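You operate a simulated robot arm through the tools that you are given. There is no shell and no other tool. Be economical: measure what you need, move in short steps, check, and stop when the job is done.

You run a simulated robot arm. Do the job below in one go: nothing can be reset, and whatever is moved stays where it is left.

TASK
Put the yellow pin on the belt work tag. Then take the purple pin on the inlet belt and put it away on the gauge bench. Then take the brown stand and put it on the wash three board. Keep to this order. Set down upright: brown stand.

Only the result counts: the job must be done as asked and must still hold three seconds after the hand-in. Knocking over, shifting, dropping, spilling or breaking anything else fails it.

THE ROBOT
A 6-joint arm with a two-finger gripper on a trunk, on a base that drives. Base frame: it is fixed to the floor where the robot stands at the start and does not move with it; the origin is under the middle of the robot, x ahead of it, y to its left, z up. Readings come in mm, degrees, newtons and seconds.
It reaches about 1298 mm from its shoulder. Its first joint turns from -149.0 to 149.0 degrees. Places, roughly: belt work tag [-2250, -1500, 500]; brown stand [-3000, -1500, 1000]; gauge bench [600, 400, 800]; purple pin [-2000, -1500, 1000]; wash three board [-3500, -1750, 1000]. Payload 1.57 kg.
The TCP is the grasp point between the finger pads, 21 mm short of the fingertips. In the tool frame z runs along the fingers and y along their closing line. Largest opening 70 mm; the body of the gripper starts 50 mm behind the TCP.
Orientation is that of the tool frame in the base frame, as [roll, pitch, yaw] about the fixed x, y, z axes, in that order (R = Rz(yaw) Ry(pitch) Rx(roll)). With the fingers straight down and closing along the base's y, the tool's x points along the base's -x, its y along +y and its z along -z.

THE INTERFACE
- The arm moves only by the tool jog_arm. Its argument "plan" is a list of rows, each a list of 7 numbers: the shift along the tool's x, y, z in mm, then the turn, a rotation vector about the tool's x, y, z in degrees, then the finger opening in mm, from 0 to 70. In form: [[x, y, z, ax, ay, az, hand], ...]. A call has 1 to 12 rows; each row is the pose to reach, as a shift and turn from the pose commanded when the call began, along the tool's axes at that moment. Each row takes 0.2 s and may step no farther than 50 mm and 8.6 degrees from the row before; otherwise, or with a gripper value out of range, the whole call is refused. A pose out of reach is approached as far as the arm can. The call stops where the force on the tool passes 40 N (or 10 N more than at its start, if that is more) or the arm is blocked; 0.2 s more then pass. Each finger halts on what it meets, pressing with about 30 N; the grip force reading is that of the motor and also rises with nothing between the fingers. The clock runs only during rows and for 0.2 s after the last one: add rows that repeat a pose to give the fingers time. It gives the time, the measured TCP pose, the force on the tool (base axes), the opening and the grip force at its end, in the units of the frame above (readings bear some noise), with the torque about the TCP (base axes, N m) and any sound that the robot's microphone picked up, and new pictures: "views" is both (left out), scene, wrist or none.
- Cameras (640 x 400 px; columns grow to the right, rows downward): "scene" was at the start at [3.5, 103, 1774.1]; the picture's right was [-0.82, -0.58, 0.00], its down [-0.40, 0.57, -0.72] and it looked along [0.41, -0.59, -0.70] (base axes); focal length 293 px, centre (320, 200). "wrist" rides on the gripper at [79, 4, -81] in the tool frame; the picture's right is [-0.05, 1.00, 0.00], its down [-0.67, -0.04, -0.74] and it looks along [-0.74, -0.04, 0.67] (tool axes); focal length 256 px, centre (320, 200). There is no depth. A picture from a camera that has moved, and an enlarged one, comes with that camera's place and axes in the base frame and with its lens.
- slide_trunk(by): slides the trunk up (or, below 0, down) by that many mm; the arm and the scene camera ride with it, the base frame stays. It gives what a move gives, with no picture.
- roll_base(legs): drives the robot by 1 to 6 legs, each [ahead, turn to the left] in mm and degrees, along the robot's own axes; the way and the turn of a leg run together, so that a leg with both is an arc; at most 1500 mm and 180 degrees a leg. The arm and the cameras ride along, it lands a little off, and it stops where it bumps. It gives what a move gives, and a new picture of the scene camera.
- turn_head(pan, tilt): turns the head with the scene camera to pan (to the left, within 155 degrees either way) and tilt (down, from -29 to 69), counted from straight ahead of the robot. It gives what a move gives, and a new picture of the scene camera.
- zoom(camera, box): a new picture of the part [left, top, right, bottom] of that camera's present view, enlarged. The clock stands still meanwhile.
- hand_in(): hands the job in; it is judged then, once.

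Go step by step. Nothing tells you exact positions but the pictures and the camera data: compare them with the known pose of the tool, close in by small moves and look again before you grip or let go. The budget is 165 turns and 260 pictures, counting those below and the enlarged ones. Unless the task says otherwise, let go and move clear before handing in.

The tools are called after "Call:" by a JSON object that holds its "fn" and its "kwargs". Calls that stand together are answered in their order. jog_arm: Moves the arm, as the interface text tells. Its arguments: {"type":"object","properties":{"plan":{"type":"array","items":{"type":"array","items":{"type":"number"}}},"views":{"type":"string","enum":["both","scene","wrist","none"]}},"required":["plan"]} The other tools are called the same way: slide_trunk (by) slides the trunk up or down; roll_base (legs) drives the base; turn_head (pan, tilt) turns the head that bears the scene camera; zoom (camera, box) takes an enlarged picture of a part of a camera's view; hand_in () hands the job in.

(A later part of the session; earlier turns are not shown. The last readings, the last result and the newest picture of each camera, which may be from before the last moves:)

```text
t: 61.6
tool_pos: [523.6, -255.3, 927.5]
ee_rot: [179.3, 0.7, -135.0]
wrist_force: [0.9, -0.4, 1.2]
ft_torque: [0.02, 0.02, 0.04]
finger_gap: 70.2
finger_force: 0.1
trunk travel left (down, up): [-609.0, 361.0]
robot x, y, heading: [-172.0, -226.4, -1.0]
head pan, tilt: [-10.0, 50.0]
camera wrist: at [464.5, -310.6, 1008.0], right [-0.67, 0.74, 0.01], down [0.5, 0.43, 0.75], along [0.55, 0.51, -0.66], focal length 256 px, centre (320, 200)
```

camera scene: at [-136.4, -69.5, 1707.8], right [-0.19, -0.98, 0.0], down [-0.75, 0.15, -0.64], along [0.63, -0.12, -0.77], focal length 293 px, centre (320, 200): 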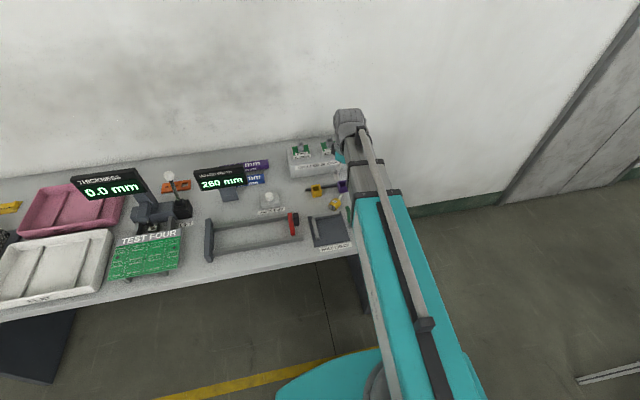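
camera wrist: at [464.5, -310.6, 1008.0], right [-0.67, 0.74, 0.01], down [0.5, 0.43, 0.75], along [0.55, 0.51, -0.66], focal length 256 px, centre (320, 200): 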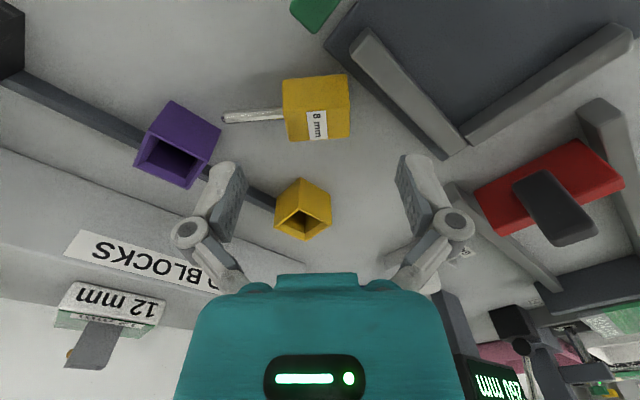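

The head is well under the gripper. A fixture bar is close to one finger, so I'll narrow the opening to 50, fix the 2° and 2 mm offsets, then lower.

Call:
{"fn": "jog_arm", "kwargs": {"plan": [[0, -2, 0, 0, 0, -2, 60], [0, -2, 0, 0, 0, -2, 50], [0, -2, 0, 0, 0, -2, 50]], "views": "none"}}

Call:
{"fn": "slide_trunk", "kwargs": {"by": -22}}

Call:
{"fn": "jog_arm", "kwargs": {"plan": [[0, 0, 0, 0, 0, 0, 50]], "views": "wrist"}}

```text
t: 62.4
tool_pos: [524.1, -256.9, 928.0]
ee_rot: [179.4, 0.8, -132.9]
wrist_force: [-0.9, 0.2, 0.4]
ft_torque: [0.02, 0.03, -0.02]
finger_gap: 49.8
finger_force: 0.0
trunk travel left (down, up): [-609.0, 361.0]
robot x, y, heading: [-174.1, -228.9, -1.2]
head pan, tilt: [-10.0, 50.0]
```

```text
t: 63.0
tool_pos: [524.7, -256.7, 905.3]
ee_rot: [179.4, 0.7, -133.0]
wrist_force: [-0.2, 0.3, -0.2]
ft_torque: [0.01, -0.03, 0.0]
finger_gap: 49.7
finger_force: 0.0
trunk travel left (down, up): [-587.0, 383.0]
robot x, y, heading: [-171.3, -224.3, -1.2]
head pan, tilt: [-10.0, 50.0]
```

```text
t: 63.4
tool_pos: [523.9, -257.0, 905.5]
ee_rot: [179.4, 0.8, -133.1]
wrist_force: [0.6, 0.0, -0.4]
ft_torque: [0.0, -0.01, 0.0]
finger_gap: 49.8
finger_force: 0.1
trunk travel left (down, up): [-587.0, 383.0]
robot x, y, heading: [-167.6, -224.9, -1.2]
head pan, tilt: [-10.0, 50.0]
camera wrist: at [467.7, -314.4, 985.9], right [-0.69, 0.72, 0.01], down [0.48, 0.45, 0.75], along [0.54, 0.53, -0.66], focal length 256 px, centre (320, 200)
```

wrist: 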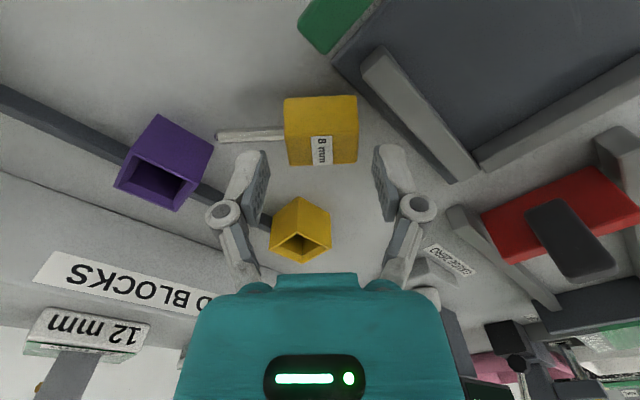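

Call:
{"fn": "slide_trunk", "kwargs": {"by": -15}}

Call:
{"fn": "jog_arm", "kwargs": {"plan": [[0, 0, 0, 0, 0, 0, 50]], "views": "wrist"}}

Call:
{"fn": "zoom", "kwargs": {"camera": "wrist", "box": [200, 90, 440, 240]}}

```text
t: 64.1
tool_pos: [524.8, -257.0, 890.7]
ee_rot: [179.4, 0.6, -133.0]
wrist_force: [-0.1, -0.1, 0.2]
ft_torque: [-0.01, 0.03, -0.02]
finger_gap: 50.0
finger_force: 0.1
trunk travel left (down, up): [-572.0, 398.0]
robot x, y, heading: [-170.7, -228.0, -1.1]
head pan, tilt: [-10.0, 50.0]
```

```text
t: 64.5
tool_pos: [524.6, -258.8, 890.3]
ee_rot: [179.4, 0.8, -133.0]
wrist_force: [0.5, -0.2, 0.0]
ft_torque: [-0.02, 0.02, -0.01]
finger_gap: 50.1
finger_force: 0.0
trunk travel left (down, up): [-572.0, 398.0]
robot x, y, heading: [-173.0, -229.2, -1.2]
head pan, tilt: [-10.0, 50.0]
camera wrist: at [467.7, -314.4, 970.9], right [-0.69, 0.72, 0.01], down [0.48, 0.45, 0.75], along [0.54, 0.53, -0.66], focal length 256 px, centre (320, 200)
```

wrist: 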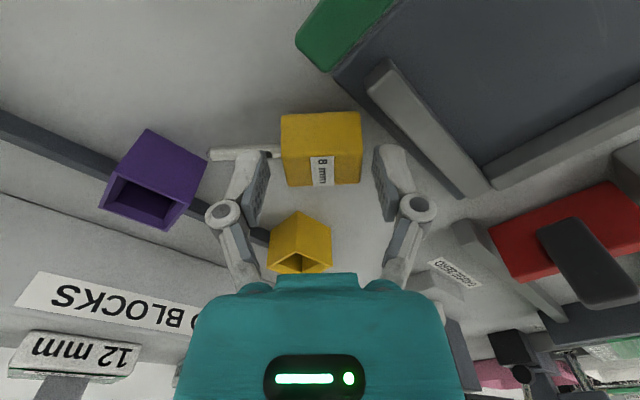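

```text
2.67 times, centred on (320, 165) of wrist
camera zoom: at [467.7, -314.4, 970.9], right [-0.69, 0.72, 0.01], down [0.48, 0.45, 0.75], along [0.54, 0.53, -0.66], focal length 683 px, centre (320, 293)
```

zoom: 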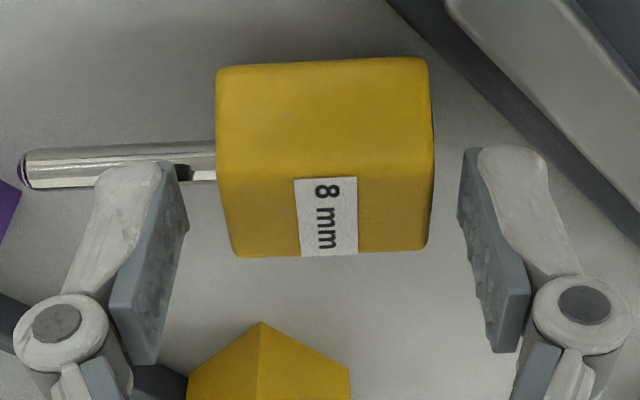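

Shaft and head look about 3 mm higher than assumed; I'll raise 3 mm so the finger clears the shaft, then close on the head.

Call:
{"fn": "slide_trunk", "kwargs": {"by": 2.5}}

Call:
{"fn": "jog_arm", "kwargs": {"plan": [[-1, 0, 0, 0, 0, 0, 45], [-1, 0, 0, 0, 0, 0, 40], [-1, 0, 0, 0, 0, 0, 36], [-1, 0, 0, 0, 0, 0, 25], [-1, 0, 0, 0, 0, 0, 25], [-1, 0, 0, 0, 0, 0, 25]], "views": "wrist"}}

Call:
{"fn": "zoom", "kwargs": {"camera": "wrist", "box": [200, 90, 440, 240]}}

```text
t: 65.0
tool_pos: [524.8, -258.0, 892.2]
ee_rot: [179.5, 0.7, -133.1]
wrist_force: [0.3, 0.6, 0.4]
ft_torque: [0.03, -0.01, -0.01]
finger_gap: 49.7
finger_force: 0.1
trunk travel left (down, up): [-574.0, 396.0]
robot x, y, heading: [-171.5, -224.9, -1.3]
head pan, tilt: [-10.0, 50.0]
```

```text
t: 66.4
tool_pos: [525.4, -256.6, 892.6]
ee_rot: [179.4, 0.7, -133.1]
wrist_force: [0.0, 0.8, 3.1]
ft_torque: [0.02, 0.0, 0.0]
finger_gap: 35.5
finger_force: 30.3
trunk travel left (down, up): [-574.0, 396.0]
robot x, y, heading: [-174.2, -227.0, -1.0]
head pan, tilt: [-10.0, 50.0]
camera wrist: at [468.1, -313.6, 973.5], right [-0.69, 0.72, 0.01], down [0.48, 0.45, 0.75], along [0.54, 0.53, -0.66], focal length 256 px, centre (320, 200)
```

wrist: 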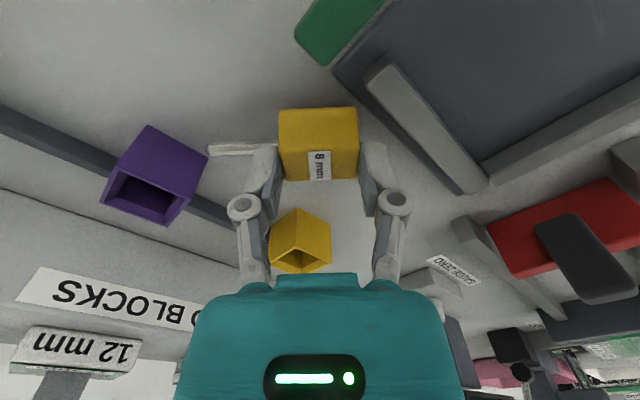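

```text
2.67 times, centred on (320, 165) of wrist
camera zoom: at [468.1, -313.6, 973.5], right [-0.69, 0.72, 0.01], down [0.48, 0.45, 0.75], along [0.54, 0.53, -0.66], focal length 683 px, centre (320, 293)
```

zoom: 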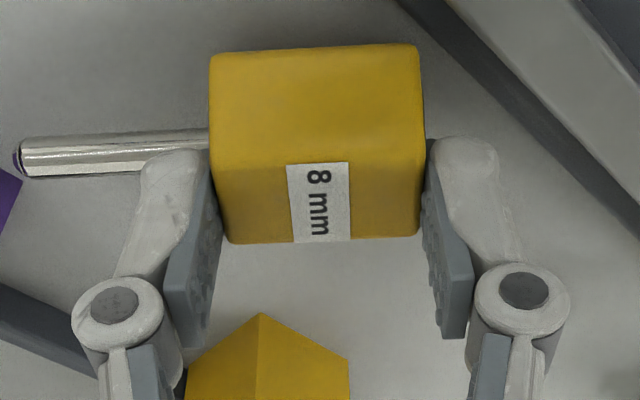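

Clamped at 35.5 mm. Lifting.

Call:
{"fn": "slide_trunk", "kwargs": {"by": 150}}

Call:
{"fn": "jog_arm", "kwargs": {"plan": [[0, 0, 0, 0, 0, 0, 25]], "views": "wrist"}}

```text
t: 68.1
tool_pos: [525.2, -256.7, 1043.6]
ee_rot: [179.3, 0.6, -133.0]
wrist_force: [0.1, 0.8, 0.0]
ft_torque: [-0.01, 0.02, 0.02]
finger_gap: 35.0
finger_force: 29.9
trunk travel left (down, up): [-724.0, 246.0]
robot x, y, heading: [-177.9, -226.2, -1.2]
head pan, tilt: [-10.0, 50.0]
```

```text
t: 68.5
tool_pos: [524.0, -256.8, 1044.5]
ee_rot: [179.4, 0.8, -133.0]
wrist_force: [0.1, 0.5, -0.9]
ft_torque: [0.0, 0.01, 0.0]
finger_gap: 34.9
finger_force: 30.6
trunk travel left (down, up): [-724.0, 246.0]
robot x, y, heading: [-167.4, -227.4, -1.3]
head pan, tilt: [-10.0, 50.0]
camera wrist: at [468.2, -313.7, 1123.4], right [-0.69, 0.72, 0.01], down [0.48, 0.45, 0.75], along [0.54, 0.53, -0.66], focal length 256 px, centre (320, 200)
```

wrist: 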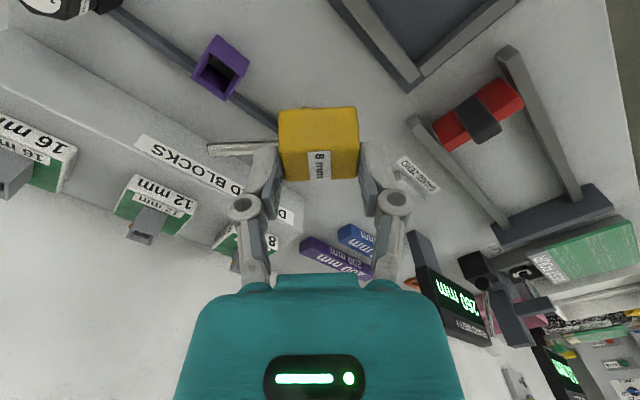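

Secure. This time I'll back straight away from the bench, then reverse along the aisle toward the belt before turning.

Call:
{"fn": "roll_base", "kwargs": {"legs": [[-300, 0], [0, 14], [-900, 0]]}}

```text
t: 77.5
tool_pos: [-678.2, -287.7, 1042.4]
ee_rot: [179.4, 0.7, -119.0]
wrist_force: [-0.6, 0.4, -0.6]
ft_torque: [0.02, -0.01, -0.01]
finger_gap: 35.1
finger_force: 30.2
trunk travel left (down, up): [-724.0, 246.0]
robot x, y, heading: [-1359.4, -426.1, 12.9]
head pan, tilt: [-10.0, 50.0]
camera scene: at [-1365.0, -264.6, 1703.4], right [0.05, -1.0, 0.0], down [-0.77, -0.04, -0.64], along [0.64, 0.03, -0.77], focal length 293 px, centre (320, 200)
```

scene: 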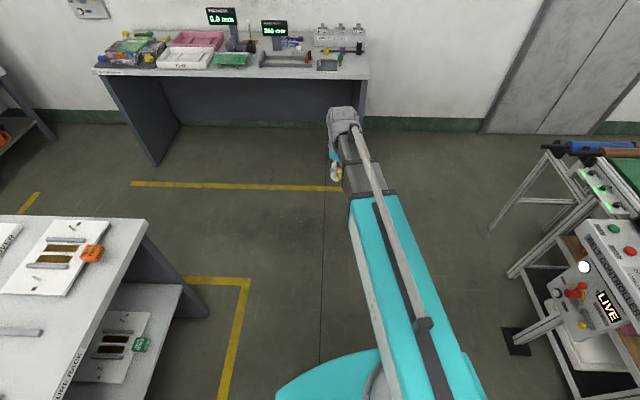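

Call:
{"fn": "roll_base", "kwargs": {"legs": [[-850, 0]]}}

Call:
{"fn": "turn_head", "kwargs": {"pan": -100, "tilt": 40}}

Call:
{"fn": "zoom", "kwargs": {"camera": "scene", "box": [180, 100, 420, 250]}}

```text
t: 83.0
tool_pos: [-1514.3, -476.5, 1043.2]
ee_rot: [179.5, 0.7, -118.4]
wrist_force: [0.3, 0.8, -0.4]
ft_torque: [0.02, -0.05, 0.0]
finger_gap: 35.0
finger_force: 30.3
trunk travel left (down, up): [-724.0, 246.0]
robot x, y, heading: [-2194.0, -621.5, 13.6]
head pan, tilt: [-10.0, 50.0]
camera scene: at [-2201.4, -462.6, 1703.4], right [0.06, -1.0, 0.0], down [-0.76, -0.05, -0.64], along [0.64, 0.04, -0.77], focal length 293 px, centre (320, 200)
```

scene: 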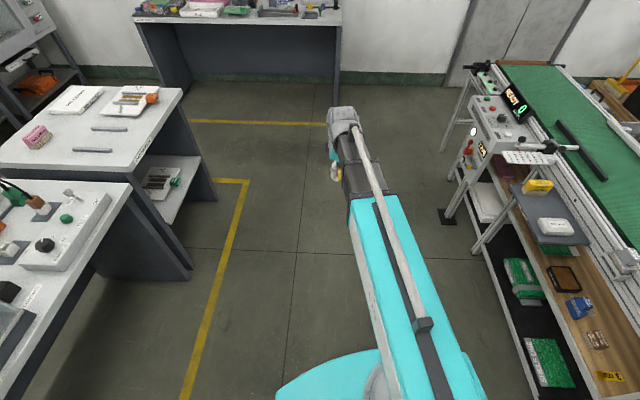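

```text
t: 84.7
tool_pos: [-1513.4, -476.5, 1043.1]
ee_rot: [179.4, 0.8, -118.4]
wrist_force: [0.0, -1.2, 0.0]
ft_torque: [0.0, 0.01, -0.03]
finger_gap: 35.0
finger_force: 29.5
trunk travel left (down, up): [-724.0, 246.0]
robot x, y, heading: [-2195.1, -622.8, 13.8]
head pan, tilt: [-100.0, 40.0]
camera scene: at [-2272.6, -552.4, 1717.5], right [-1.0, -0.07, 0.0], down [-0.04, 0.64, -0.77], along [0.05, -0.76, -0.64], focal length 293 px, centre (320, 200)
```

scene: 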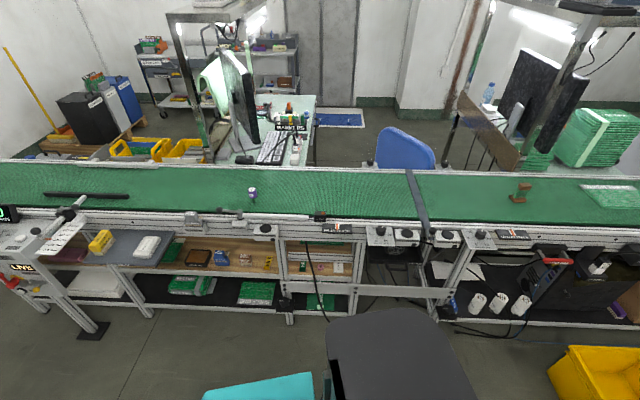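

```text
2.67 times, centred on (300, 175) of scene
camera zoom: at [-2272.6, -552.4, 1717.5], right [-1.0, -0.07, 0.0], down [-0.04, 0.64, -0.77], along [0.05, -0.76, -0.64], focal length 781 px, centre (373, 267)
```

zoom: 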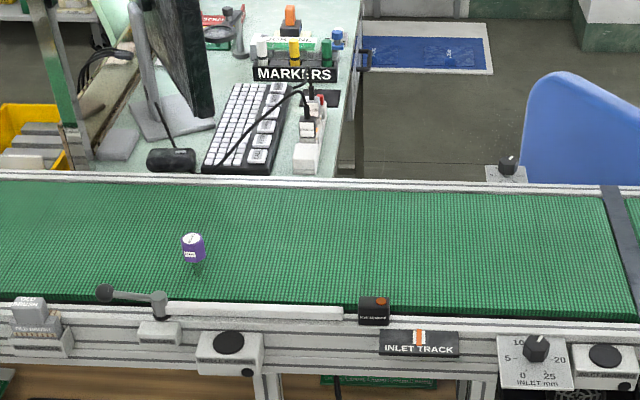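

Call:
{"fn": "zoom", "kwargs": {"camera": "scene", "box": [270, 225, 390, 300]}}

Call:
{"fn": "zoom", "kwargs": {"camera": "scene", "box": [440, 160, 640, 285]}}

```text
5.33 times, centred on (330, 262) of scene
camera zoom: at [-2272.6, -552.4, 1717.5], right [-1.0, -0.07, 0.0], down [-0.04, 0.64, -0.77], along [0.05, -0.76, -0.64], focal length 1562 px, centre (267, -133)
```

zoom: 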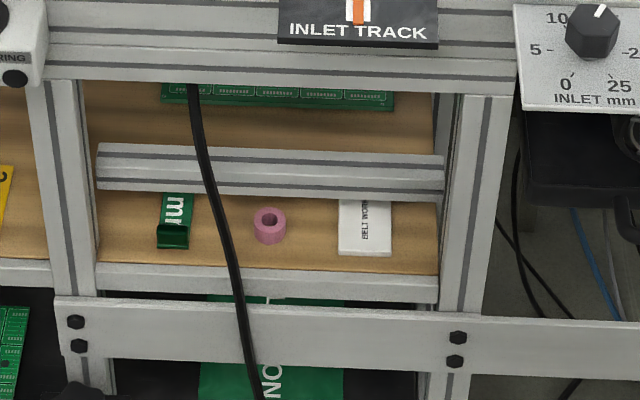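

```text
3.20 times, centred on (540, 222) of scene
camera zoom: at [-2272.6, -552.4, 1717.5], right [-1.0, -0.07, 0.0], down [-0.04, 0.64, -0.77], along [0.05, -0.76, -0.64], focal length 937 px, centre (-384, 128)
```

zoom: 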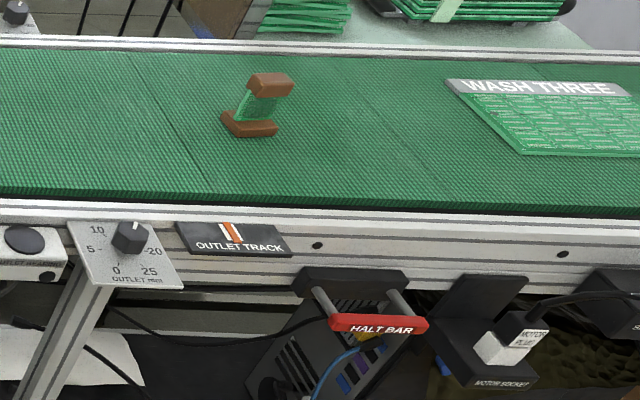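

The "BELT WORK" tag sits in a bay under the inlet track, below a cross-bar. I'll turn the robot to face the belt.

Call:
{"fn": "roll_base", "kwargs": {"legs": [[-80, 0], [0, -52], [0, -52]]}}

Call:
{"fn": "turn_head", "kwargs": {"pan": 5, "tilt": 55}}

```text
t: 92.7
tool_pos: [-2310.3, -1337.3, 1043.1]
ee_rot: [179.4, 0.7, 136.3]
wrist_force: [0.1, -0.6, -1.1]
ft_torque: [0.01, 0.02, -0.02]
finger_gap: 35.4
finger_force: 29.7
trunk travel left (down, up): [-724.0, 246.0]
robot x, y, heading: [-2224.9, -643.5, -90.9]
head pan, tilt: [-100.0, 40.0]
camera scene: at [-2137.9, -582.7, 1717.6], right [0.19, 0.98, 0.0], down [0.63, -0.12, -0.77], along [-0.75, 0.15, -0.64], focal length 293 px, centre (320, 200)
```

scene: 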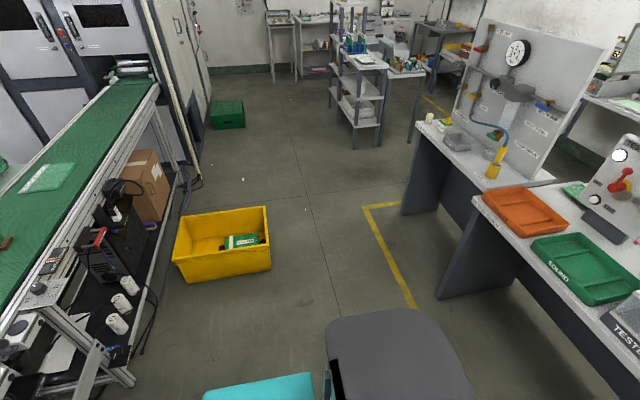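

```text
t: 94.5
tool_pos: [-2309.4, -1336.4, 1043.5]
ee_rot: [179.4, 0.8, 136.2]
wrist_force: [0.5, -1.2, -0.7]
ft_torque: [0.0, -0.01, -0.03]
finger_gap: 35.2
finger_force: 29.7
trunk travel left (down, up): [-724.0, 246.0]
robot x, y, heading: [-2222.6, -641.6, -91.2]
head pan, tilt: [5.0, 55.0]
camera scene: at [-2049.3, -670.6, 1696.9], right [-1.0, -0.07, 0.0], down [-0.06, 0.82, -0.57], along [0.04, -0.57, -0.82], focal length 293 px, centre (320, 200)
```

scene: 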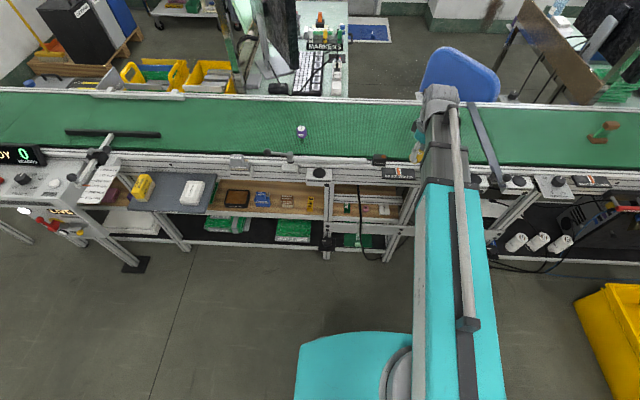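

Call:
{"fn": "zoom", "kwargs": {"camera": "scene", "box": [320, 170, 420, 232]}}

Call:
{"fn": "roll_base", "kwargs": {"legs": [[-250, 0]]}}

```text
6.40 times, centred on (370, 201) of scene
camera zoom: at [-2049.3, -670.6, 1696.9], right [-1.0, -0.07, 0.0], down [-0.06, 0.82, -0.57], along [0.04, -0.57, -0.82], focal length 1874 px, centre (0, 194)
```

zoom: 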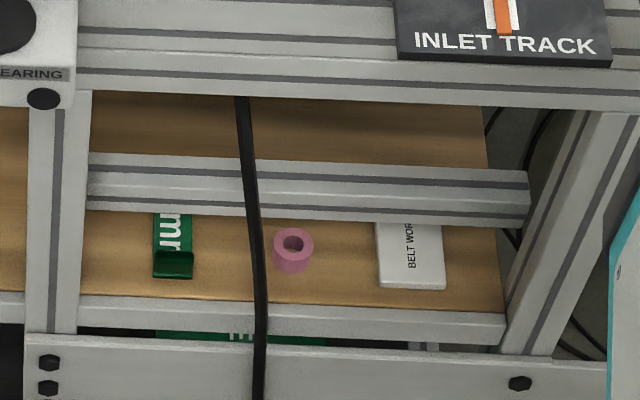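

```text
t: 96.6
tool_pos: [-2307.2, -1084.8, 1043.0]
ee_rot: [179.3, 0.7, 136.3]
wrist_force: [0.5, 0.4, -0.4]
ft_torque: [-0.01, 0.0, 0.01]
finger_gap: 34.8
finger_force: 29.4
trunk travel left (down, up): [-724.0, 246.0]
robot x, y, heading: [-2221.6, -388.6, -91.1]
head pan, tilt: [5.0, 55.0]
camera scene: at [-2044.9, -418.3, 1696.9], right [-1.0, -0.07, 0.0], down [-0.06, 0.82, -0.57], along [0.04, -0.57, -0.82], focal length 293 px, centre (320, 200)
```

scene: 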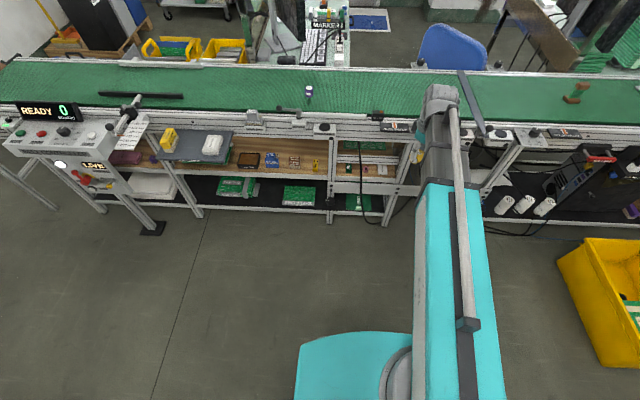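

Triangulated: tag top near edge at (-2306, -1435, 505), cross-bar bottom at z≈596, shelf ≈495. I've backed off; next I yaw the tool so the camera will be on top when the fingers point into the bay.

Call:
{"fn": "jog_arm", "kwargs": {"plan": [[0, 0, 0, 0, 0, -8.4, 25], [0, 0, 0, 0, 0, -16.8, 25], [0, 0, 0, 0, 0, -25.2, 25], [0, 0, 0, 0, 0, -33.6, 25], [0, 0, 0, 0, 0, -42, 25], [0, 0, 0, 0, 0, -50.4, 25], [0, 0, 0, 0, 0, -58.8, 25], [0, 0, 0, 0, 0, -67, 25], [0, 0, 0, 0, 0, -67, 25]], "views": "none"}}

Call:
{"fn": "jog_arm", "kwargs": {"plan": [[0, 0, 0, 0, 0, -8.4, 25], [0, 0, 0, 0, 0, -16.8, 25], [0, 0, 0, 0, 0, -25.2, 25], [0, 0, 0, 0, 0, -33.6, 25], [0, 0, 0, 0, 0, -42, 25], [0, 0, 0, 0, 0, -50.4, 25], [0, 0, 0, 0, 0, -58.8, 25], [0, 0, 0, 0, 0, -66.7, 25], [0, 0, 0, 0, 0, -66.7, 25]], "views": "scene"}}

```text
t: 98.6
tool_pos: [-2305.8, -1084.3, 1042.5]
ee_rot: [-179.6, 0.9, -156.6]
wrist_force: [0.0, 0.4, -1.2]
ft_torque: [0.02, 0.01, 0.01]
finger_gap: 34.9
finger_force: 29.5
trunk travel left (down, up): [-724.0, 246.0]
robot x, y, heading: [-2222.2, -387.1, -90.8]
head pan, tilt: [5.0, 55.0]
```

```text
t: 100.6
tool_pos: [-2294.7, -1085.5, 1042.4]
ee_rot: [-179.3, 0.2, -104.1]
wrist_force: [-0.6, -0.8, 0.2]
ft_torque: [-0.02, 0.05, 0.01]
finger_gap: 34.8
finger_force: 29.6
out of reach, approached as far as the arm can: row 7, 8, 9
trunk travel left (down, up): [-724.0, 246.0]
robot x, y, heading: [-2221.1, -385.9, -91.2]
head pan, tilt: [5.0, 55.0]
camera scene: at [-2044.9, -418.5, 1696.8], right [-1.0, -0.07, 0.0], down [-0.06, 0.82, -0.57], along [0.04, -0.57, -0.82], focal length 293 px, centre (320, 200)
```

scene: 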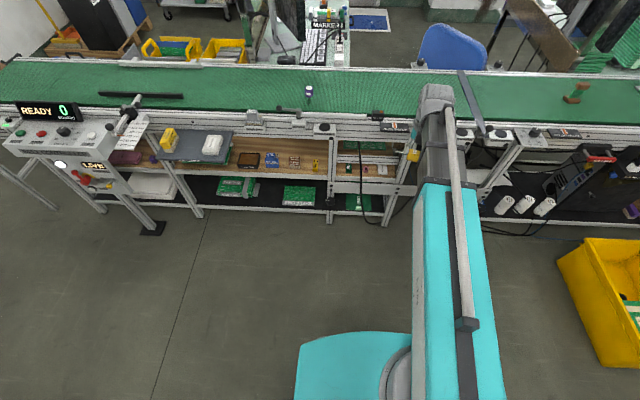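

The wrist roll stops 14° short here. I'll pitch the tool up and see how the limit behaves in that posture before moving the base.

Call:
{"fn": "jog_arm", "kwargs": {"plan": [[0, 0, 0, 0, 8, 0, 25], [0, 0, 0, 0, 16, 0, 25], [0, 0, 0, 0, 24, 0, 25], [0, 0, 0, 0, 32, 0, 25], [0, 0, 0, 0, 40, 0, 25], [0, 0, 0, 0, 48, 0, 25], [0, 0, 0, 0, 56, 0, 25], [0, 0, 0, 0, 60, 0, 25], [0, 0, 0, 0, 60, 0, 25]], "views": "both"}}

```text
t: 102.6
tool_pos: [-2292.3, -1084.8, 1136.0]
ee_rot: [-178.6, -59.8, -105.4]
wrist_force: [0.0, -0.9, 0.3]
ft_torque: [0.0, 0.02, -0.01]
finger_gap: 35.3
finger_force: 30.3
out of reach, approached as far as the arm can: row 2, 3, 4, 5, 6, 7, 8, 9
trunk travel left (down, up): [-724.0, 246.0]
robot x, y, heading: [-2222.8, -391.6, -90.9]
head pan, tilt: [5.0, 55.0]
camera scene: at [-2045.1, -418.4, 1696.9], right [-1.0, -0.07, 0.0], down [-0.06, 0.82, -0.57], along [0.04, -0.57, -0.82], focal length 293 px, centre (320, 200)
camera wrist: at [-2291.7, -1054.7, 1245.1], right [-0.96, 0.27, -0.06], down [0.28, 0.94, -0.2], along [0.0, -0.21, -0.98], focal length 256 px, centre (320, 200)
```

scene: 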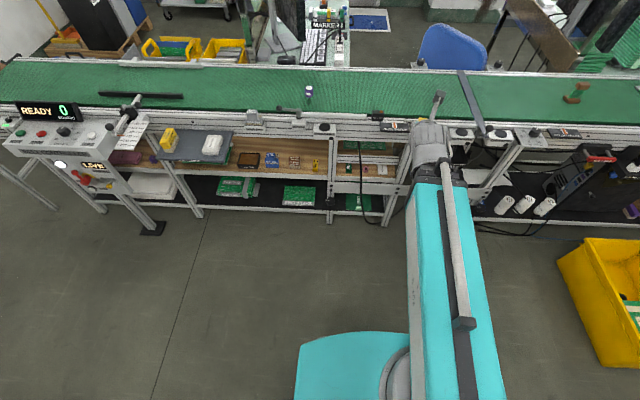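
wrist: 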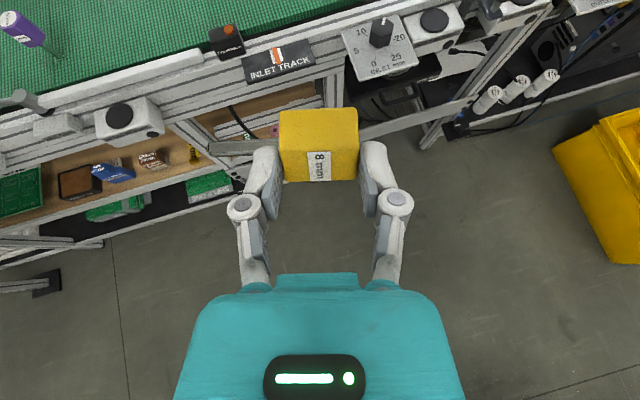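

The pin is now horizontal with the camera on top. I'll yaw about the vertical to square up with the bay.

Call:
{"fn": "jog_arm", "kwargs": {"plan": [[0, 0, 0, 6.5, 0, -3.75, 25], [0, 0, 0, 13, 0, -7.5, 25], [0, 0, 0, 13, 0, -7.5, 25], [0, 0, 0, 13, 0, -7.5, 25]], "views": "none"}}

```text
t: 103.6
tool_pos: [-2275.5, -1086.1, 1134.9]
ee_rot: [-178.7, -60.0, -98.7]
wrist_force: [-0.4, 0.0, -0.3]
ft_torque: [0.02, 0.03, 0.03]
finger_gap: 35.2
finger_force: 29.9
out of reach, approached as far as the arm can: row 1, 2, 3, 4
trunk travel left (down, up): [-724.0, 246.0]
robot x, y, heading: [-2219.3, -390.1, -90.9]
head pan, tilt: [5.0, 55.0]
```

The limit follows the arm's azimuth, so I'll shift the robot about 165 mm toward -x and face the belt again.

Call:
{"fn": "roll_base", "kwargs": {"legs": [[0, -60], [190, 0], [0, 60]]}}

Call:
{"fn": "jog_arm", "kwargs": {"plan": [[0, 0, 0, 0, 0, 0, 25]], "views": "wrist"}}

```text
t: 113.2
tool_pos: [-2441.5, -1177.7, 1136.0]
ee_rot: [-178.8, -60.0, -98.7]
wrist_force: [0.3, -0.7, 0.9]
ft_torque: [0.0, -0.02, 0.0]
finger_gap: 34.7
finger_force: 30.0
trunk travel left (down, up): [-724.0, 246.0]
robot x, y, heading: [-2395.4, -478.7, -91.7]
head pan, tilt: [5.0, 55.0]
camera scene: at [-2221.7, -510.8, 1696.9], right [-1.0, -0.06, 0.0], down [-0.05, 0.82, -0.57], along [0.04, -0.57, -0.82], focal length 293 px, centre (320, 200)
```

scene: 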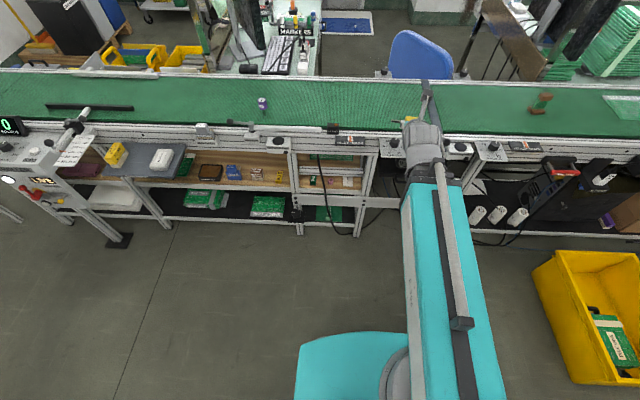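

```text
t: 113.6
tool_pos: [-2441.0, -1179.2, 1135.5]
ee_rot: [-178.8, -59.9, -98.7]
wrist_force: [0.6, 1.4, -0.3]
ft_torque: [-0.02, -0.02, 0.0]
finger_gap: 35.2
finger_force: 29.9
trunk travel left (down, up): [-724.0, 246.0]
robot x, y, heading: [-2394.6, -482.3, -91.3]
head pan, tilt: [5.0, 55.0]
camera wrist: at [-2442.4, -1148.5, 1245.4], right [-0.99, 0.16, -0.06], down [0.17, 0.96, -0.2], along [0.02, -0.21, -0.98], focal length 256 px, centre (320, 200)
```

wrist: 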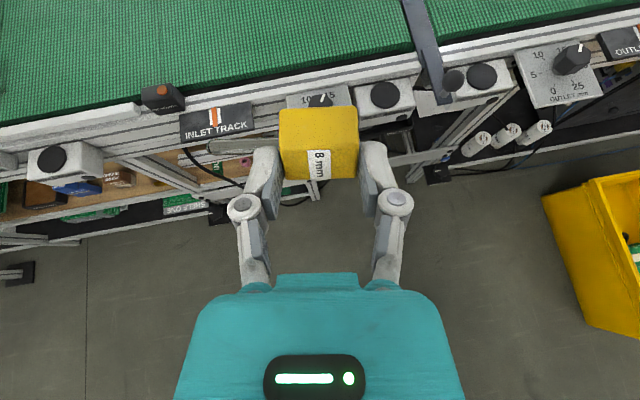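

I'll shift the tool +x to line up with the tag and finish the yaw.

Call:
{"fn": "jog_arm", "kwargs": {"plan": [[-3, -42, -5.6, 0, 0, 0, 25], [-6.5, -85, -11.2, 2.5, 0, -1.5, 25], [-9.8, -127.5, -16.9, 5, 0, -3, 25], [-9.8, -127.5, -16.9, 7.5, 0, -4.35, 25], [-9.8, -127.5, -16.9, 7.5, 0, -4.35, 25]], "views": "none"}}

Call:
{"fn": "jog_arm", "kwargs": {"plan": [[0, 0, 0, 0, 7.5, 0, 25], [0, 0, 0, 0, 15, 0, 25], [0, 0, 0, 0, 15, 0, 25]], "views": "none"}}

```text
t: 114.8
tool_pos: [-2312.4, -1176.8, 1137.4]
ee_rot: [-178.8, -60.0, -90.0]
wrist_force: [-0.7, 0.0, 0.2]
ft_torque: [-0.01, -0.02, 0.06]
finger_gap: 34.8
finger_force: 30.1
trunk travel left (down, up): [-724.0, 246.0]
robot x, y, heading: [-2396.0, -482.6, -91.4]
head pan, tilt: [5.0, 55.0]
```

```text
t: 115.6
tool_pos: [-2310.2, -1192.5, 1180.8]
ee_rot: [-177.7, -75.1, -91.2]
wrist_force: [-0.5, 0.4, -0.2]
ft_torque: [0.01, -0.01, 0.0]
finger_gap: 35.0
finger_force: 29.8
out of reach, approached as far as the arm can: row 1, 2, 3
trunk travel left (down, up): [-724.0, 246.0]
robot x, y, heading: [-2401.4, -483.1, -91.5]
head pan, tilt: [5.0, 55.0]
```

Now I'll lower the trunk with the arm clear in front of the belt.

Call:
{"fn": "slide_trunk", "kwargs": {"by": -600}}

Call:
{"fn": "jog_arm", "kwargs": {"plan": [[0, 0, 0, 0, 0, 0, 25]], "views": "both"}}

```text
refused: -600 is not a number from -400 to 400
```

```text
t: 116.0
tool_pos: [-2309.9, -1191.9, 1181.5]
ee_rot: [-177.7, -75.0, -91.2]
wrist_force: [-0.7, 0.0, -1.2]
ft_torque: [-0.01, -0.01, -0.02]
finger_gap: 35.3
finger_force: 30.1
trunk travel left (down, up): [-724.0, 246.0]
robot x, y, heading: [-2401.8, -479.6, -91.3]
head pan, tilt: [5.0, 55.0]
camera scene: at [-2221.8, -511.3, 1696.9], right [-1.0, -0.06, 0.0], down [-0.05, 0.82, -0.57], along [0.04, -0.57, -0.82], focal length 293 px, centre (320, 200)
camera wrist: at [-2316.3, -1134.6, 1278.7], right [-1.0, 0.0, -0.06], down [0.02, 0.89, -0.45], along [0.06, -0.45, -0.89], focal length 256 px, centre (320, 200)
```

scene: 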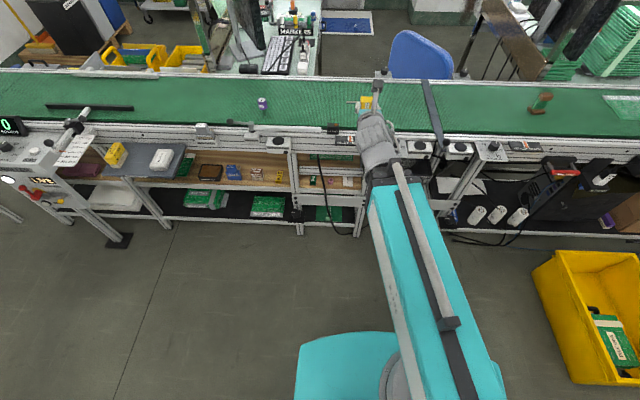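
wrist: 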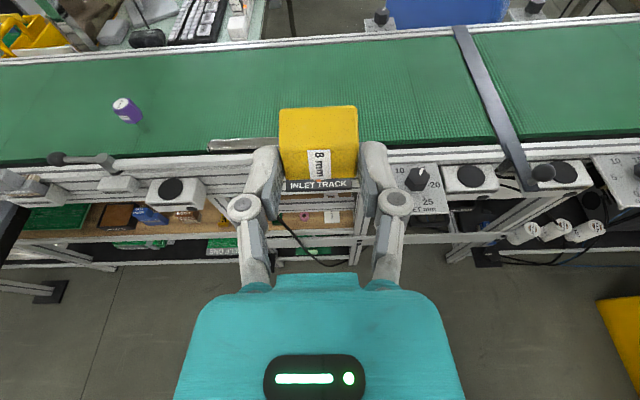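

Call:
{"fn": "slide_trunk", "kwargs": {"by": -400}}

Call:
{"fn": "slide_trunk", "kwargs": {"by": -190}}

Call:
{"fn": "jog_arm", "kwargs": {"plan": [[0, 0, 0, 0, 0, 1.5, 25], [0, 0, 0, 0, 0, 3, 25]], "views": "both"}}

```text
t: 119.8
tool_pos: [-2310.2, -1190.9, 780.7]
ee_rot: [-177.8, -75.0, -91.2]
wrist_force: [0.5, 0.3, -0.2]
ft_torque: [0.02, -0.01, 0.06]
finger_gap: 35.0
finger_force: 30.0
trunk travel left (down, up): [-324.0, 646.0]
robot x, y, heading: [-2398.6, -481.1, -91.4]
head pan, tilt: [5.0, 55.0]
```

```text
t: 121.9
tool_pos: [-2308.8, -1191.3, 590.9]
ee_rot: [-177.7, -75.0, -91.3]
wrist_force: [-0.3, 0.8, -0.8]
ft_torque: [0.05, -0.02, -0.01]
finger_gap: 35.0
finger_force: 30.4
trunk travel left (down, up): [-134.0, 836.0]
robot x, y, heading: [-2396.3, -481.3, -91.1]
head pan, tilt: [5.0, 55.0]
```

```text
t: 122.5
tool_pos: [-2310.1, -1192.5, 591.7]
ee_rot: [-166.8, -74.6, -102.6]
wrist_force: [-1.1, -0.1, -0.6]
ft_torque: [0.04, 0.0, 0.0]
finger_gap: 35.0
finger_force: 30.5
trunk travel left (down, up): [-134.0, 836.0]
robot x, y, heading: [-2398.6, -483.4, -91.2]
head pan, tilt: [5.0, 55.0]
camera scene: at [-2221.8, -511.2, 1106.9], right [-1.0, -0.06, 0.0], down [-0.05, 0.82, -0.57], along [0.04, -0.57, -0.82], focal length 293 px, centre (320, 200)
camera wrist: at [-2320.3, -1134.5, 688.3], right [-0.99, 0.01, -0.11], down [0.06, 0.89, -0.45], along [0.1, -0.45, -0.89], focal length 256 px, centre (320, 200)
```

scene: 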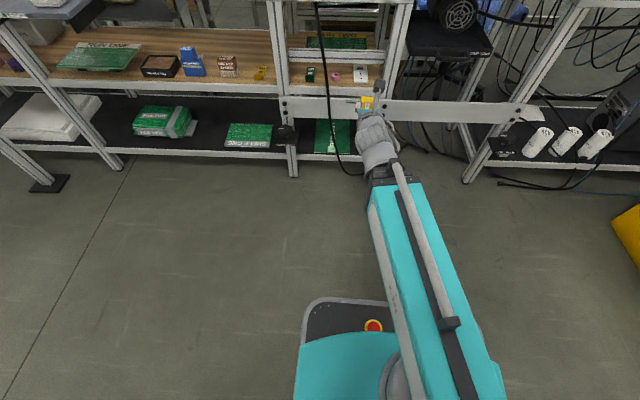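
wrist: 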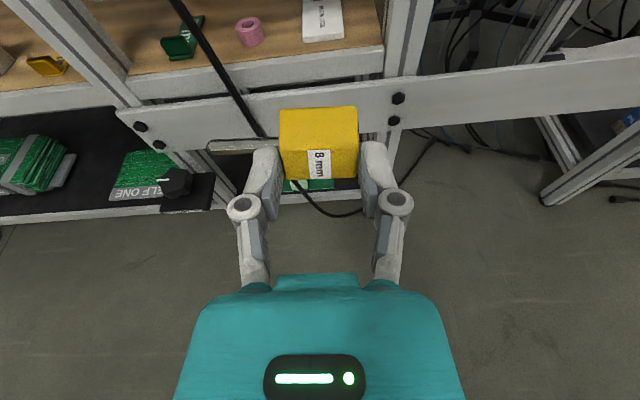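

The roll went the wrong way; correcting to level.

Call:
{"fn": "jog_arm", "kwargs": {"plan": [[0, 0, 0, 0, 0, -3, 25], [0, 0, 0, 0, 0, -6.3, 25], [0, 0, 0, 0, 0, -6.3, 25]], "views": "wrist"}}

```text
t: 123.3
tool_pos: [-2310.5, -1192.4, 590.8]
ee_rot: [169.9, -74.8, -78.4]
wrist_force: [0.6, -0.6, -0.4]
ft_torque: [-0.02, 0.0, 0.0]
finger_gap: 35.2
finger_force: 30.0
trunk travel left (down, up): [-134.0, 836.0]
robot x, y, heading: [-2398.8, -478.5, -91.6]
head pan, tilt: [5.0, 55.0]
camera wrist: at [-2311.8, -1134.5, 688.9], right [-1.0, -0.02, -0.01], down [-0.01, 0.89, -0.45], along [0.01, -0.45, -0.89], focal length 256 px, centre (320, 200)
```

wrist: 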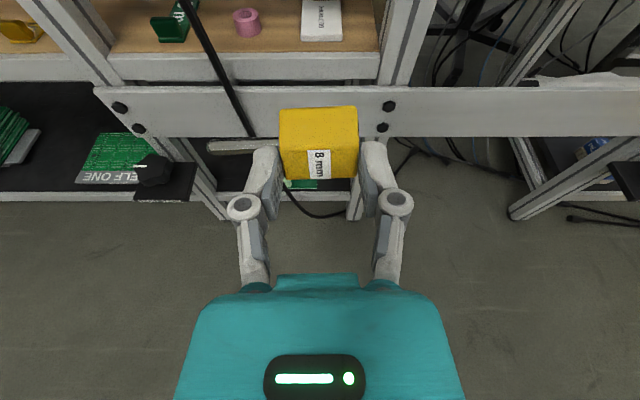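

Level now, and the tag centre is confirmed at x≈-2309. I'll descend to z≈545 and advance to just in front of the bay.

Call:
{"fn": "jog_arm", "kwargs": {"plan": [[0.5, 1, 46, 0, 0, 0, 25], [1, 2, 92, 0, 0, 0, 25], [1.5, 2.5, 139, 0, 0, 0, 25], [2.2, 2.5, 185.8, 0, 0, 0, 25], [2.2, 2.5, 185.8, 0, 0, 0, 25]], "views": "both"}}

```text
t: 124.5
tool_pos: [-2310.7, -1371.3, 590.3]
ee_rot: [170.2, -74.8, -78.6]
wrist_force: [-0.2, 0.2, -0.3]
ft_torque: [-0.03, 0.04, 0.01]
finger_gap: 35.1
finger_force: 30.2
out of reach, approached as far as the arm can: row 1, 2, 3, 4, 5
trunk travel left (down, up): [-134.0, 836.0]
robot x, y, heading: [-2399.0, -479.2, -91.2]
head pan, tilt: [5.0, 55.0]
camera scene: at [-2221.8, -511.3, 1106.9], right [-1.0, -0.06, 0.0], down [-0.05, 0.82, -0.57], along [0.04, -0.57, -0.82], focal length 293 px, centre (320, 200)
camera wrist: at [-2312.4, -1314.4, 688.6], right [-1.0, -0.02, -0.01], down [-0.01, 0.89, -0.45], along [0.01, -0.45, -0.89], focal length 256 px, centre (320, 200)
```

scene: 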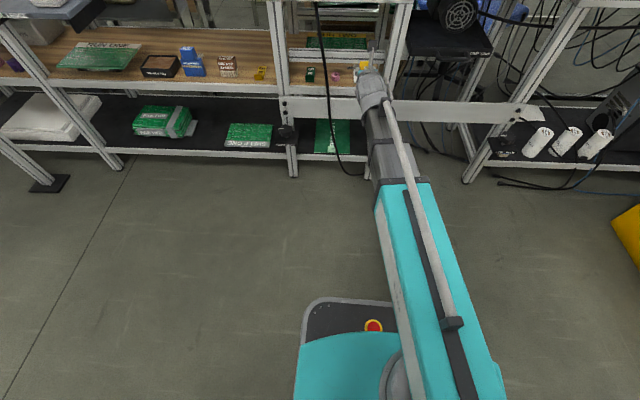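
wrist: 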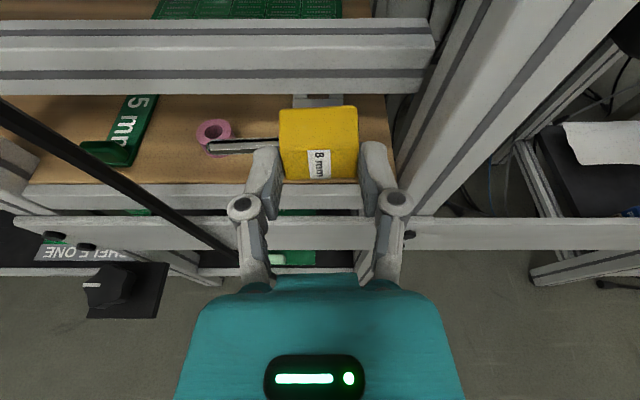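

Call:
{"fn": "slide_trunk", "kwargs": {"by": -44}}

Call:
{"fn": "jog_arm", "kwargs": {"plan": [[6.5, 1.5, 24, 0, 0, 0, 25], [13, 2.5, 48, 0, 0, 0, 25], [13, 2.5, 48, 0, 0, 0, 25]], "views": "both"}}

```text
t: 125.4
tool_pos: [-2311.2, -1371.1, 546.6]
ee_rot: [170.2, -74.7, -78.5]
wrist_force: [0.3, -0.4, -0.1]
ft_torque: [0.02, 0.0, -0.03]
finger_gap: 34.9
finger_force: 29.7
trunk travel left (down, up): [-90.0, 880.0]
robot x, y, heading: [-2397.2, -483.7, -91.1]
head pan, tilt: [5.0, 55.0]
```

```text
t: 126.2
tool_pos: [-2312.9, -1420.8, 548.5]
ee_rot: [170.1, -74.8, -78.5]
wrist_force: [0.3, -0.4, -0.9]
ft_torque: [0.01, 0.0, 0.0]
finger_gap: 35.2
finger_force: 30.1
trunk travel left (down, up): [-90.0, 880.0]
robot x, y, heading: [-2397.8, -480.6, -91.4]
head pan, tilt: [5.0, 55.0]
camera scene: at [-2221.8, -511.3, 1062.9], right [-1.0, -0.06, 0.0], down [-0.05, 0.82, -0.57], along [0.04, -0.57, -0.82], focal length 293 px, centre (320, 200)
camera wrist: at [-2314.2, -1363.4, 644.9], right [-1.0, -0.02, -0.01], down [-0.01, 0.89, -0.45], along [0.01, -0.45, -0.89], focal length 256 px, centre (320, 200)
```

scene: 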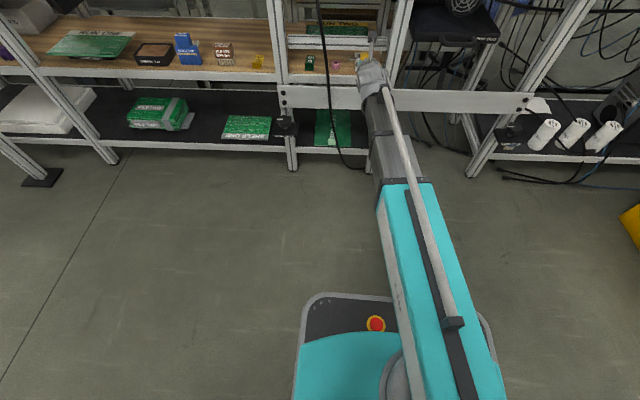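
wrist: 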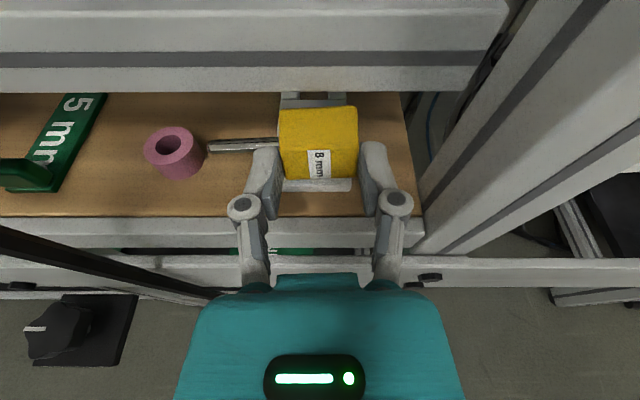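

Clear under the bar, with the shaft tip about 15 mm from the pink ring. Advancing the last 27 mm and then lowering gently.

Call:
{"fn": "jog_arm", "kwargs": {"plan": [[3.5, 0.5, 13, 0, 0, 0, 25], [7, 1, 26, 0, 0, 0, 25], [7, 1, 26, 0, 0, 0, 25]], "views": "none"}}

Call:
{"fn": "slide_trunk", "kwargs": {"by": -15}}

Call:
{"fn": "jog_arm", "kwargs": {"plan": [[0, 0, 0, 0, 0, 0, 25]], "views": "wrist"}}

Call:
{"fn": "zoom", "kwargs": {"camera": "wrist", "box": [140, 70, 460, 270]}}

```text
t: 127.0
tool_pos: [-2312.9, -1448.0, 546.7]
ee_rot: [170.1, -74.8, -78.6]
wrist_force: [0.2, 0.5, -0.3]
ft_torque: [0.02, -0.05, 0.01]
finger_gap: 35.0
finger_force: 29.9
trunk travel left (down, up): [-90.0, 880.0]
robot x, y, heading: [-2396.4, -482.2, -91.3]
head pan, tilt: [5.0, 55.0]
```

```text
t: 127.6
tool_pos: [-2313.6, -1448.6, 533.0]
ee_rot: [170.0, -74.9, -78.5]
wrist_force: [-0.6, 0.4, 9.2]
ft_torque: [-0.23, -0.19, -0.02]
finger_gap: 35.0
finger_force: 30.2
trunk travel left (down, up): [-75.0, 895.0]
robot x, y, heading: [-2400.0, -481.8, -91.4]
head pan, tilt: [5.0, 55.0]
```

```text
t: 128.0
tool_pos: [-2313.6, -1447.4, 531.9]
ee_rot: [169.9, -74.9, -78.5]
wrist_force: [0.3, -0.3, 10.7]
ft_torque: [-0.27, -0.2, -0.01]
finger_gap: 35.0
finger_force: 29.5
trunk travel left (down, up): [-75.0, 895.0]
robot x, y, heading: [-2398.4, -480.1, -91.4]
head pan, tilt: [5.0, 55.0]
camera wrist: at [-2314.5, -1390.0, 631.0], right [-1.0, -0.02, -0.01], down [-0.01, 0.89, -0.45], along [0.01, -0.45, -0.89], focal length 256 px, centre (320, 200)
```

wrist: 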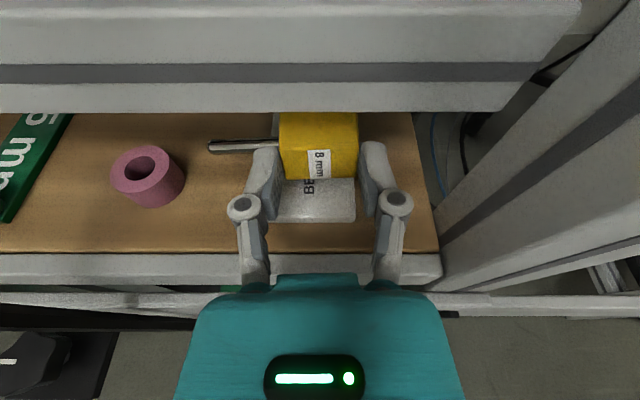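

```text
2.00 times, centred on (300, 170) of wrist
camera zoom: at [-2314.5, -1390.0, 631.0], right [-1.0, -0.02, -0.01], down [-0.01, 0.89, -0.45], along [0.01, -0.45, -0.89], focal length 512 px, centre (360, 260)
```

zoom: 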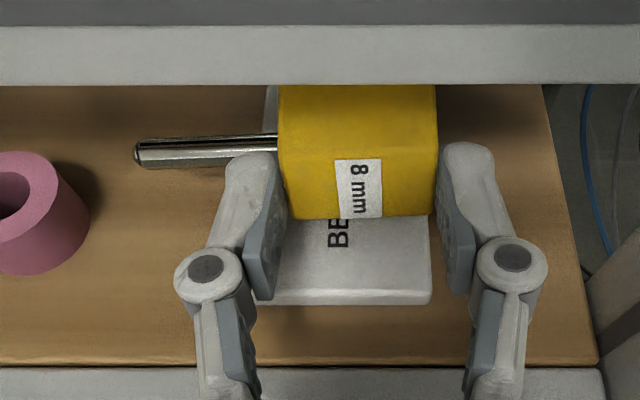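

The head rests on the tag with about 10 N. I'll ease up 1 mm and release.

Call:
{"fn": "slide_trunk", "kwargs": {"by": 1}}

Call:
{"fn": "jog_arm", "kwargs": {"plan": [[0, 0, 0, 0, 0, 0, 38], [0, 0, 0, 0, 0, 0, 42], [0, 0, 0, 0, 0, 0, 48], [0, 0, 0, 0, 0, 0, 48], [0, 0, 0, 0, 0, 0, 48]], "views": "wrist"}}

```text
t: 128.5
tool_pos: [-2313.2, -1448.0, 533.4]
ee_rot: [170.0, -74.8, -78.6]
wrist_force: [-0.6, 0.9, 5.8]
ft_torque: [-0.11, -0.14, -0.03]
finger_gap: 34.8
finger_force: 29.9
trunk travel left (down, up): [-76.0, 894.0]
robot x, y, heading: [-2399.0, -479.6, -91.2]
head pan, tilt: [5.0, 55.0]
```

```text
t: 129.7
tool_pos: [-2313.4, -1448.4, 533.7]
ee_rot: [170.1, -74.8, -78.6]
wrist_force: [0.3, -0.5, 0.3]
ft_torque: [-0.01, -0.01, 0.02]
finger_gap: 47.5
finger_force: 0.1
trunk travel left (down, up): [-76.0, 894.0]
robot x, y, heading: [-2396.5, -480.5, -91.5]
head pan, tilt: [5.0, 55.0]
camera wrist: at [-2314.5, -1390.6, 630.9], right [-1.0, -0.02, -0.01], down [-0.01, 0.89, -0.45], along [0.01, -0.45, -0.89], focal length 256 px, centre (320, 200)
```

wrist: 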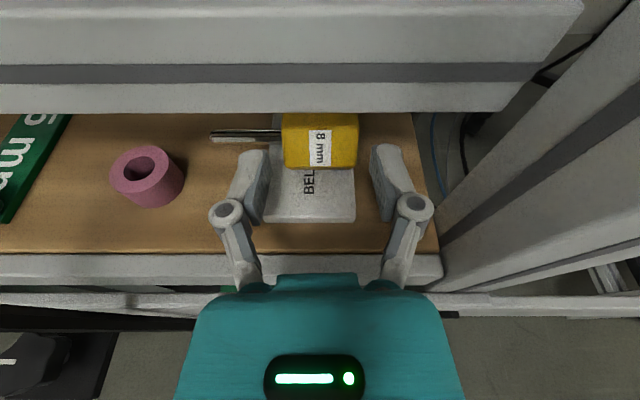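

Released and settled on the tag. Backing straight out.

Call:
{"fn": "jog_arm", "kwargs": {"plan": [[-6, 0, -24, 0, 0, 0, 48], [-18.1, 0, -67.6, 0, 0, 0, 48], [-30, 0, -112, 0, 0, 0, 48], [-41.4, 0, -154.6, 0, 0, 0, 48], [-51.8, 0, -193, 0, 0, 0, 60], [-51.8, 0, -193, 0, 0, 0, 60]], "views": "wrist"}}

Call:
{"fn": "zoom", "kwargs": {"camera": "wrist", "box": [220, 0, 420, 125]}}

```text
t: 131.1
tool_pos: [-2317.3, -1248.1, 532.9]
ee_rot: [170.1, -74.7, -78.6]
wrist_force: [-0.1, -0.5, -0.7]
ft_torque: [-0.02, 0.03, 0.0]
finger_gap: 59.8
finger_force: 0.0
trunk travel left (down, up): [-76.0, 894.0]
robot x, y, heading: [-2394.9, -482.1, -91.6]
head pan, tilt: [5.0, 55.0]
camera wrist: at [-2319.7, -1190.4, 630.7], right [-1.0, -0.02, -0.01], down [-0.01, 0.89, -0.45], along [0.01, -0.45, -0.89], focal length 256 px, centre (320, 200)
```

wrist: 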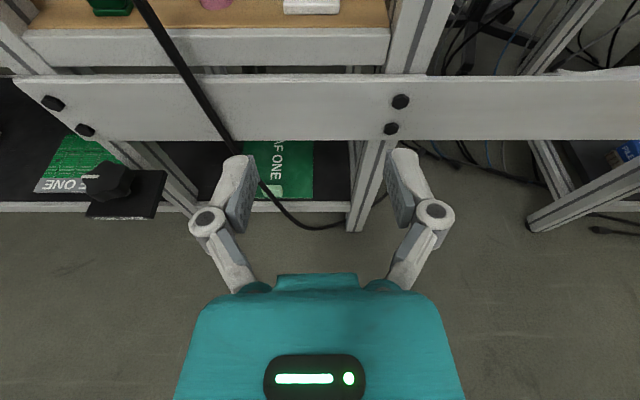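

```text
3.20 times, centred on (320, 62) of wrist
camera zoom: at [-2319.7, -1190.4, 630.7], right [-1.0, -0.02, -0.01], down [-0.01, 0.89, -0.45], along [0.01, -0.45, -0.89], focal length 819 px, centre (320, 640)
```

zoom: 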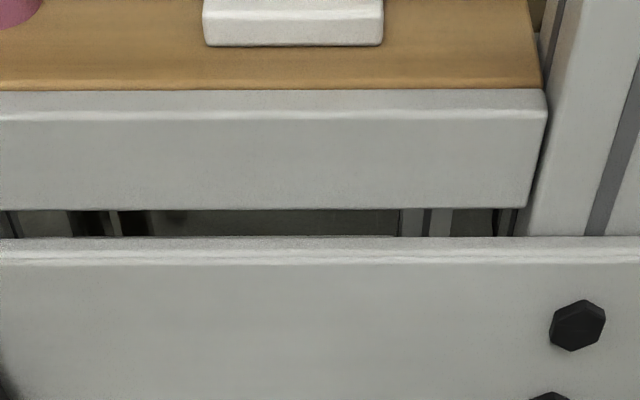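

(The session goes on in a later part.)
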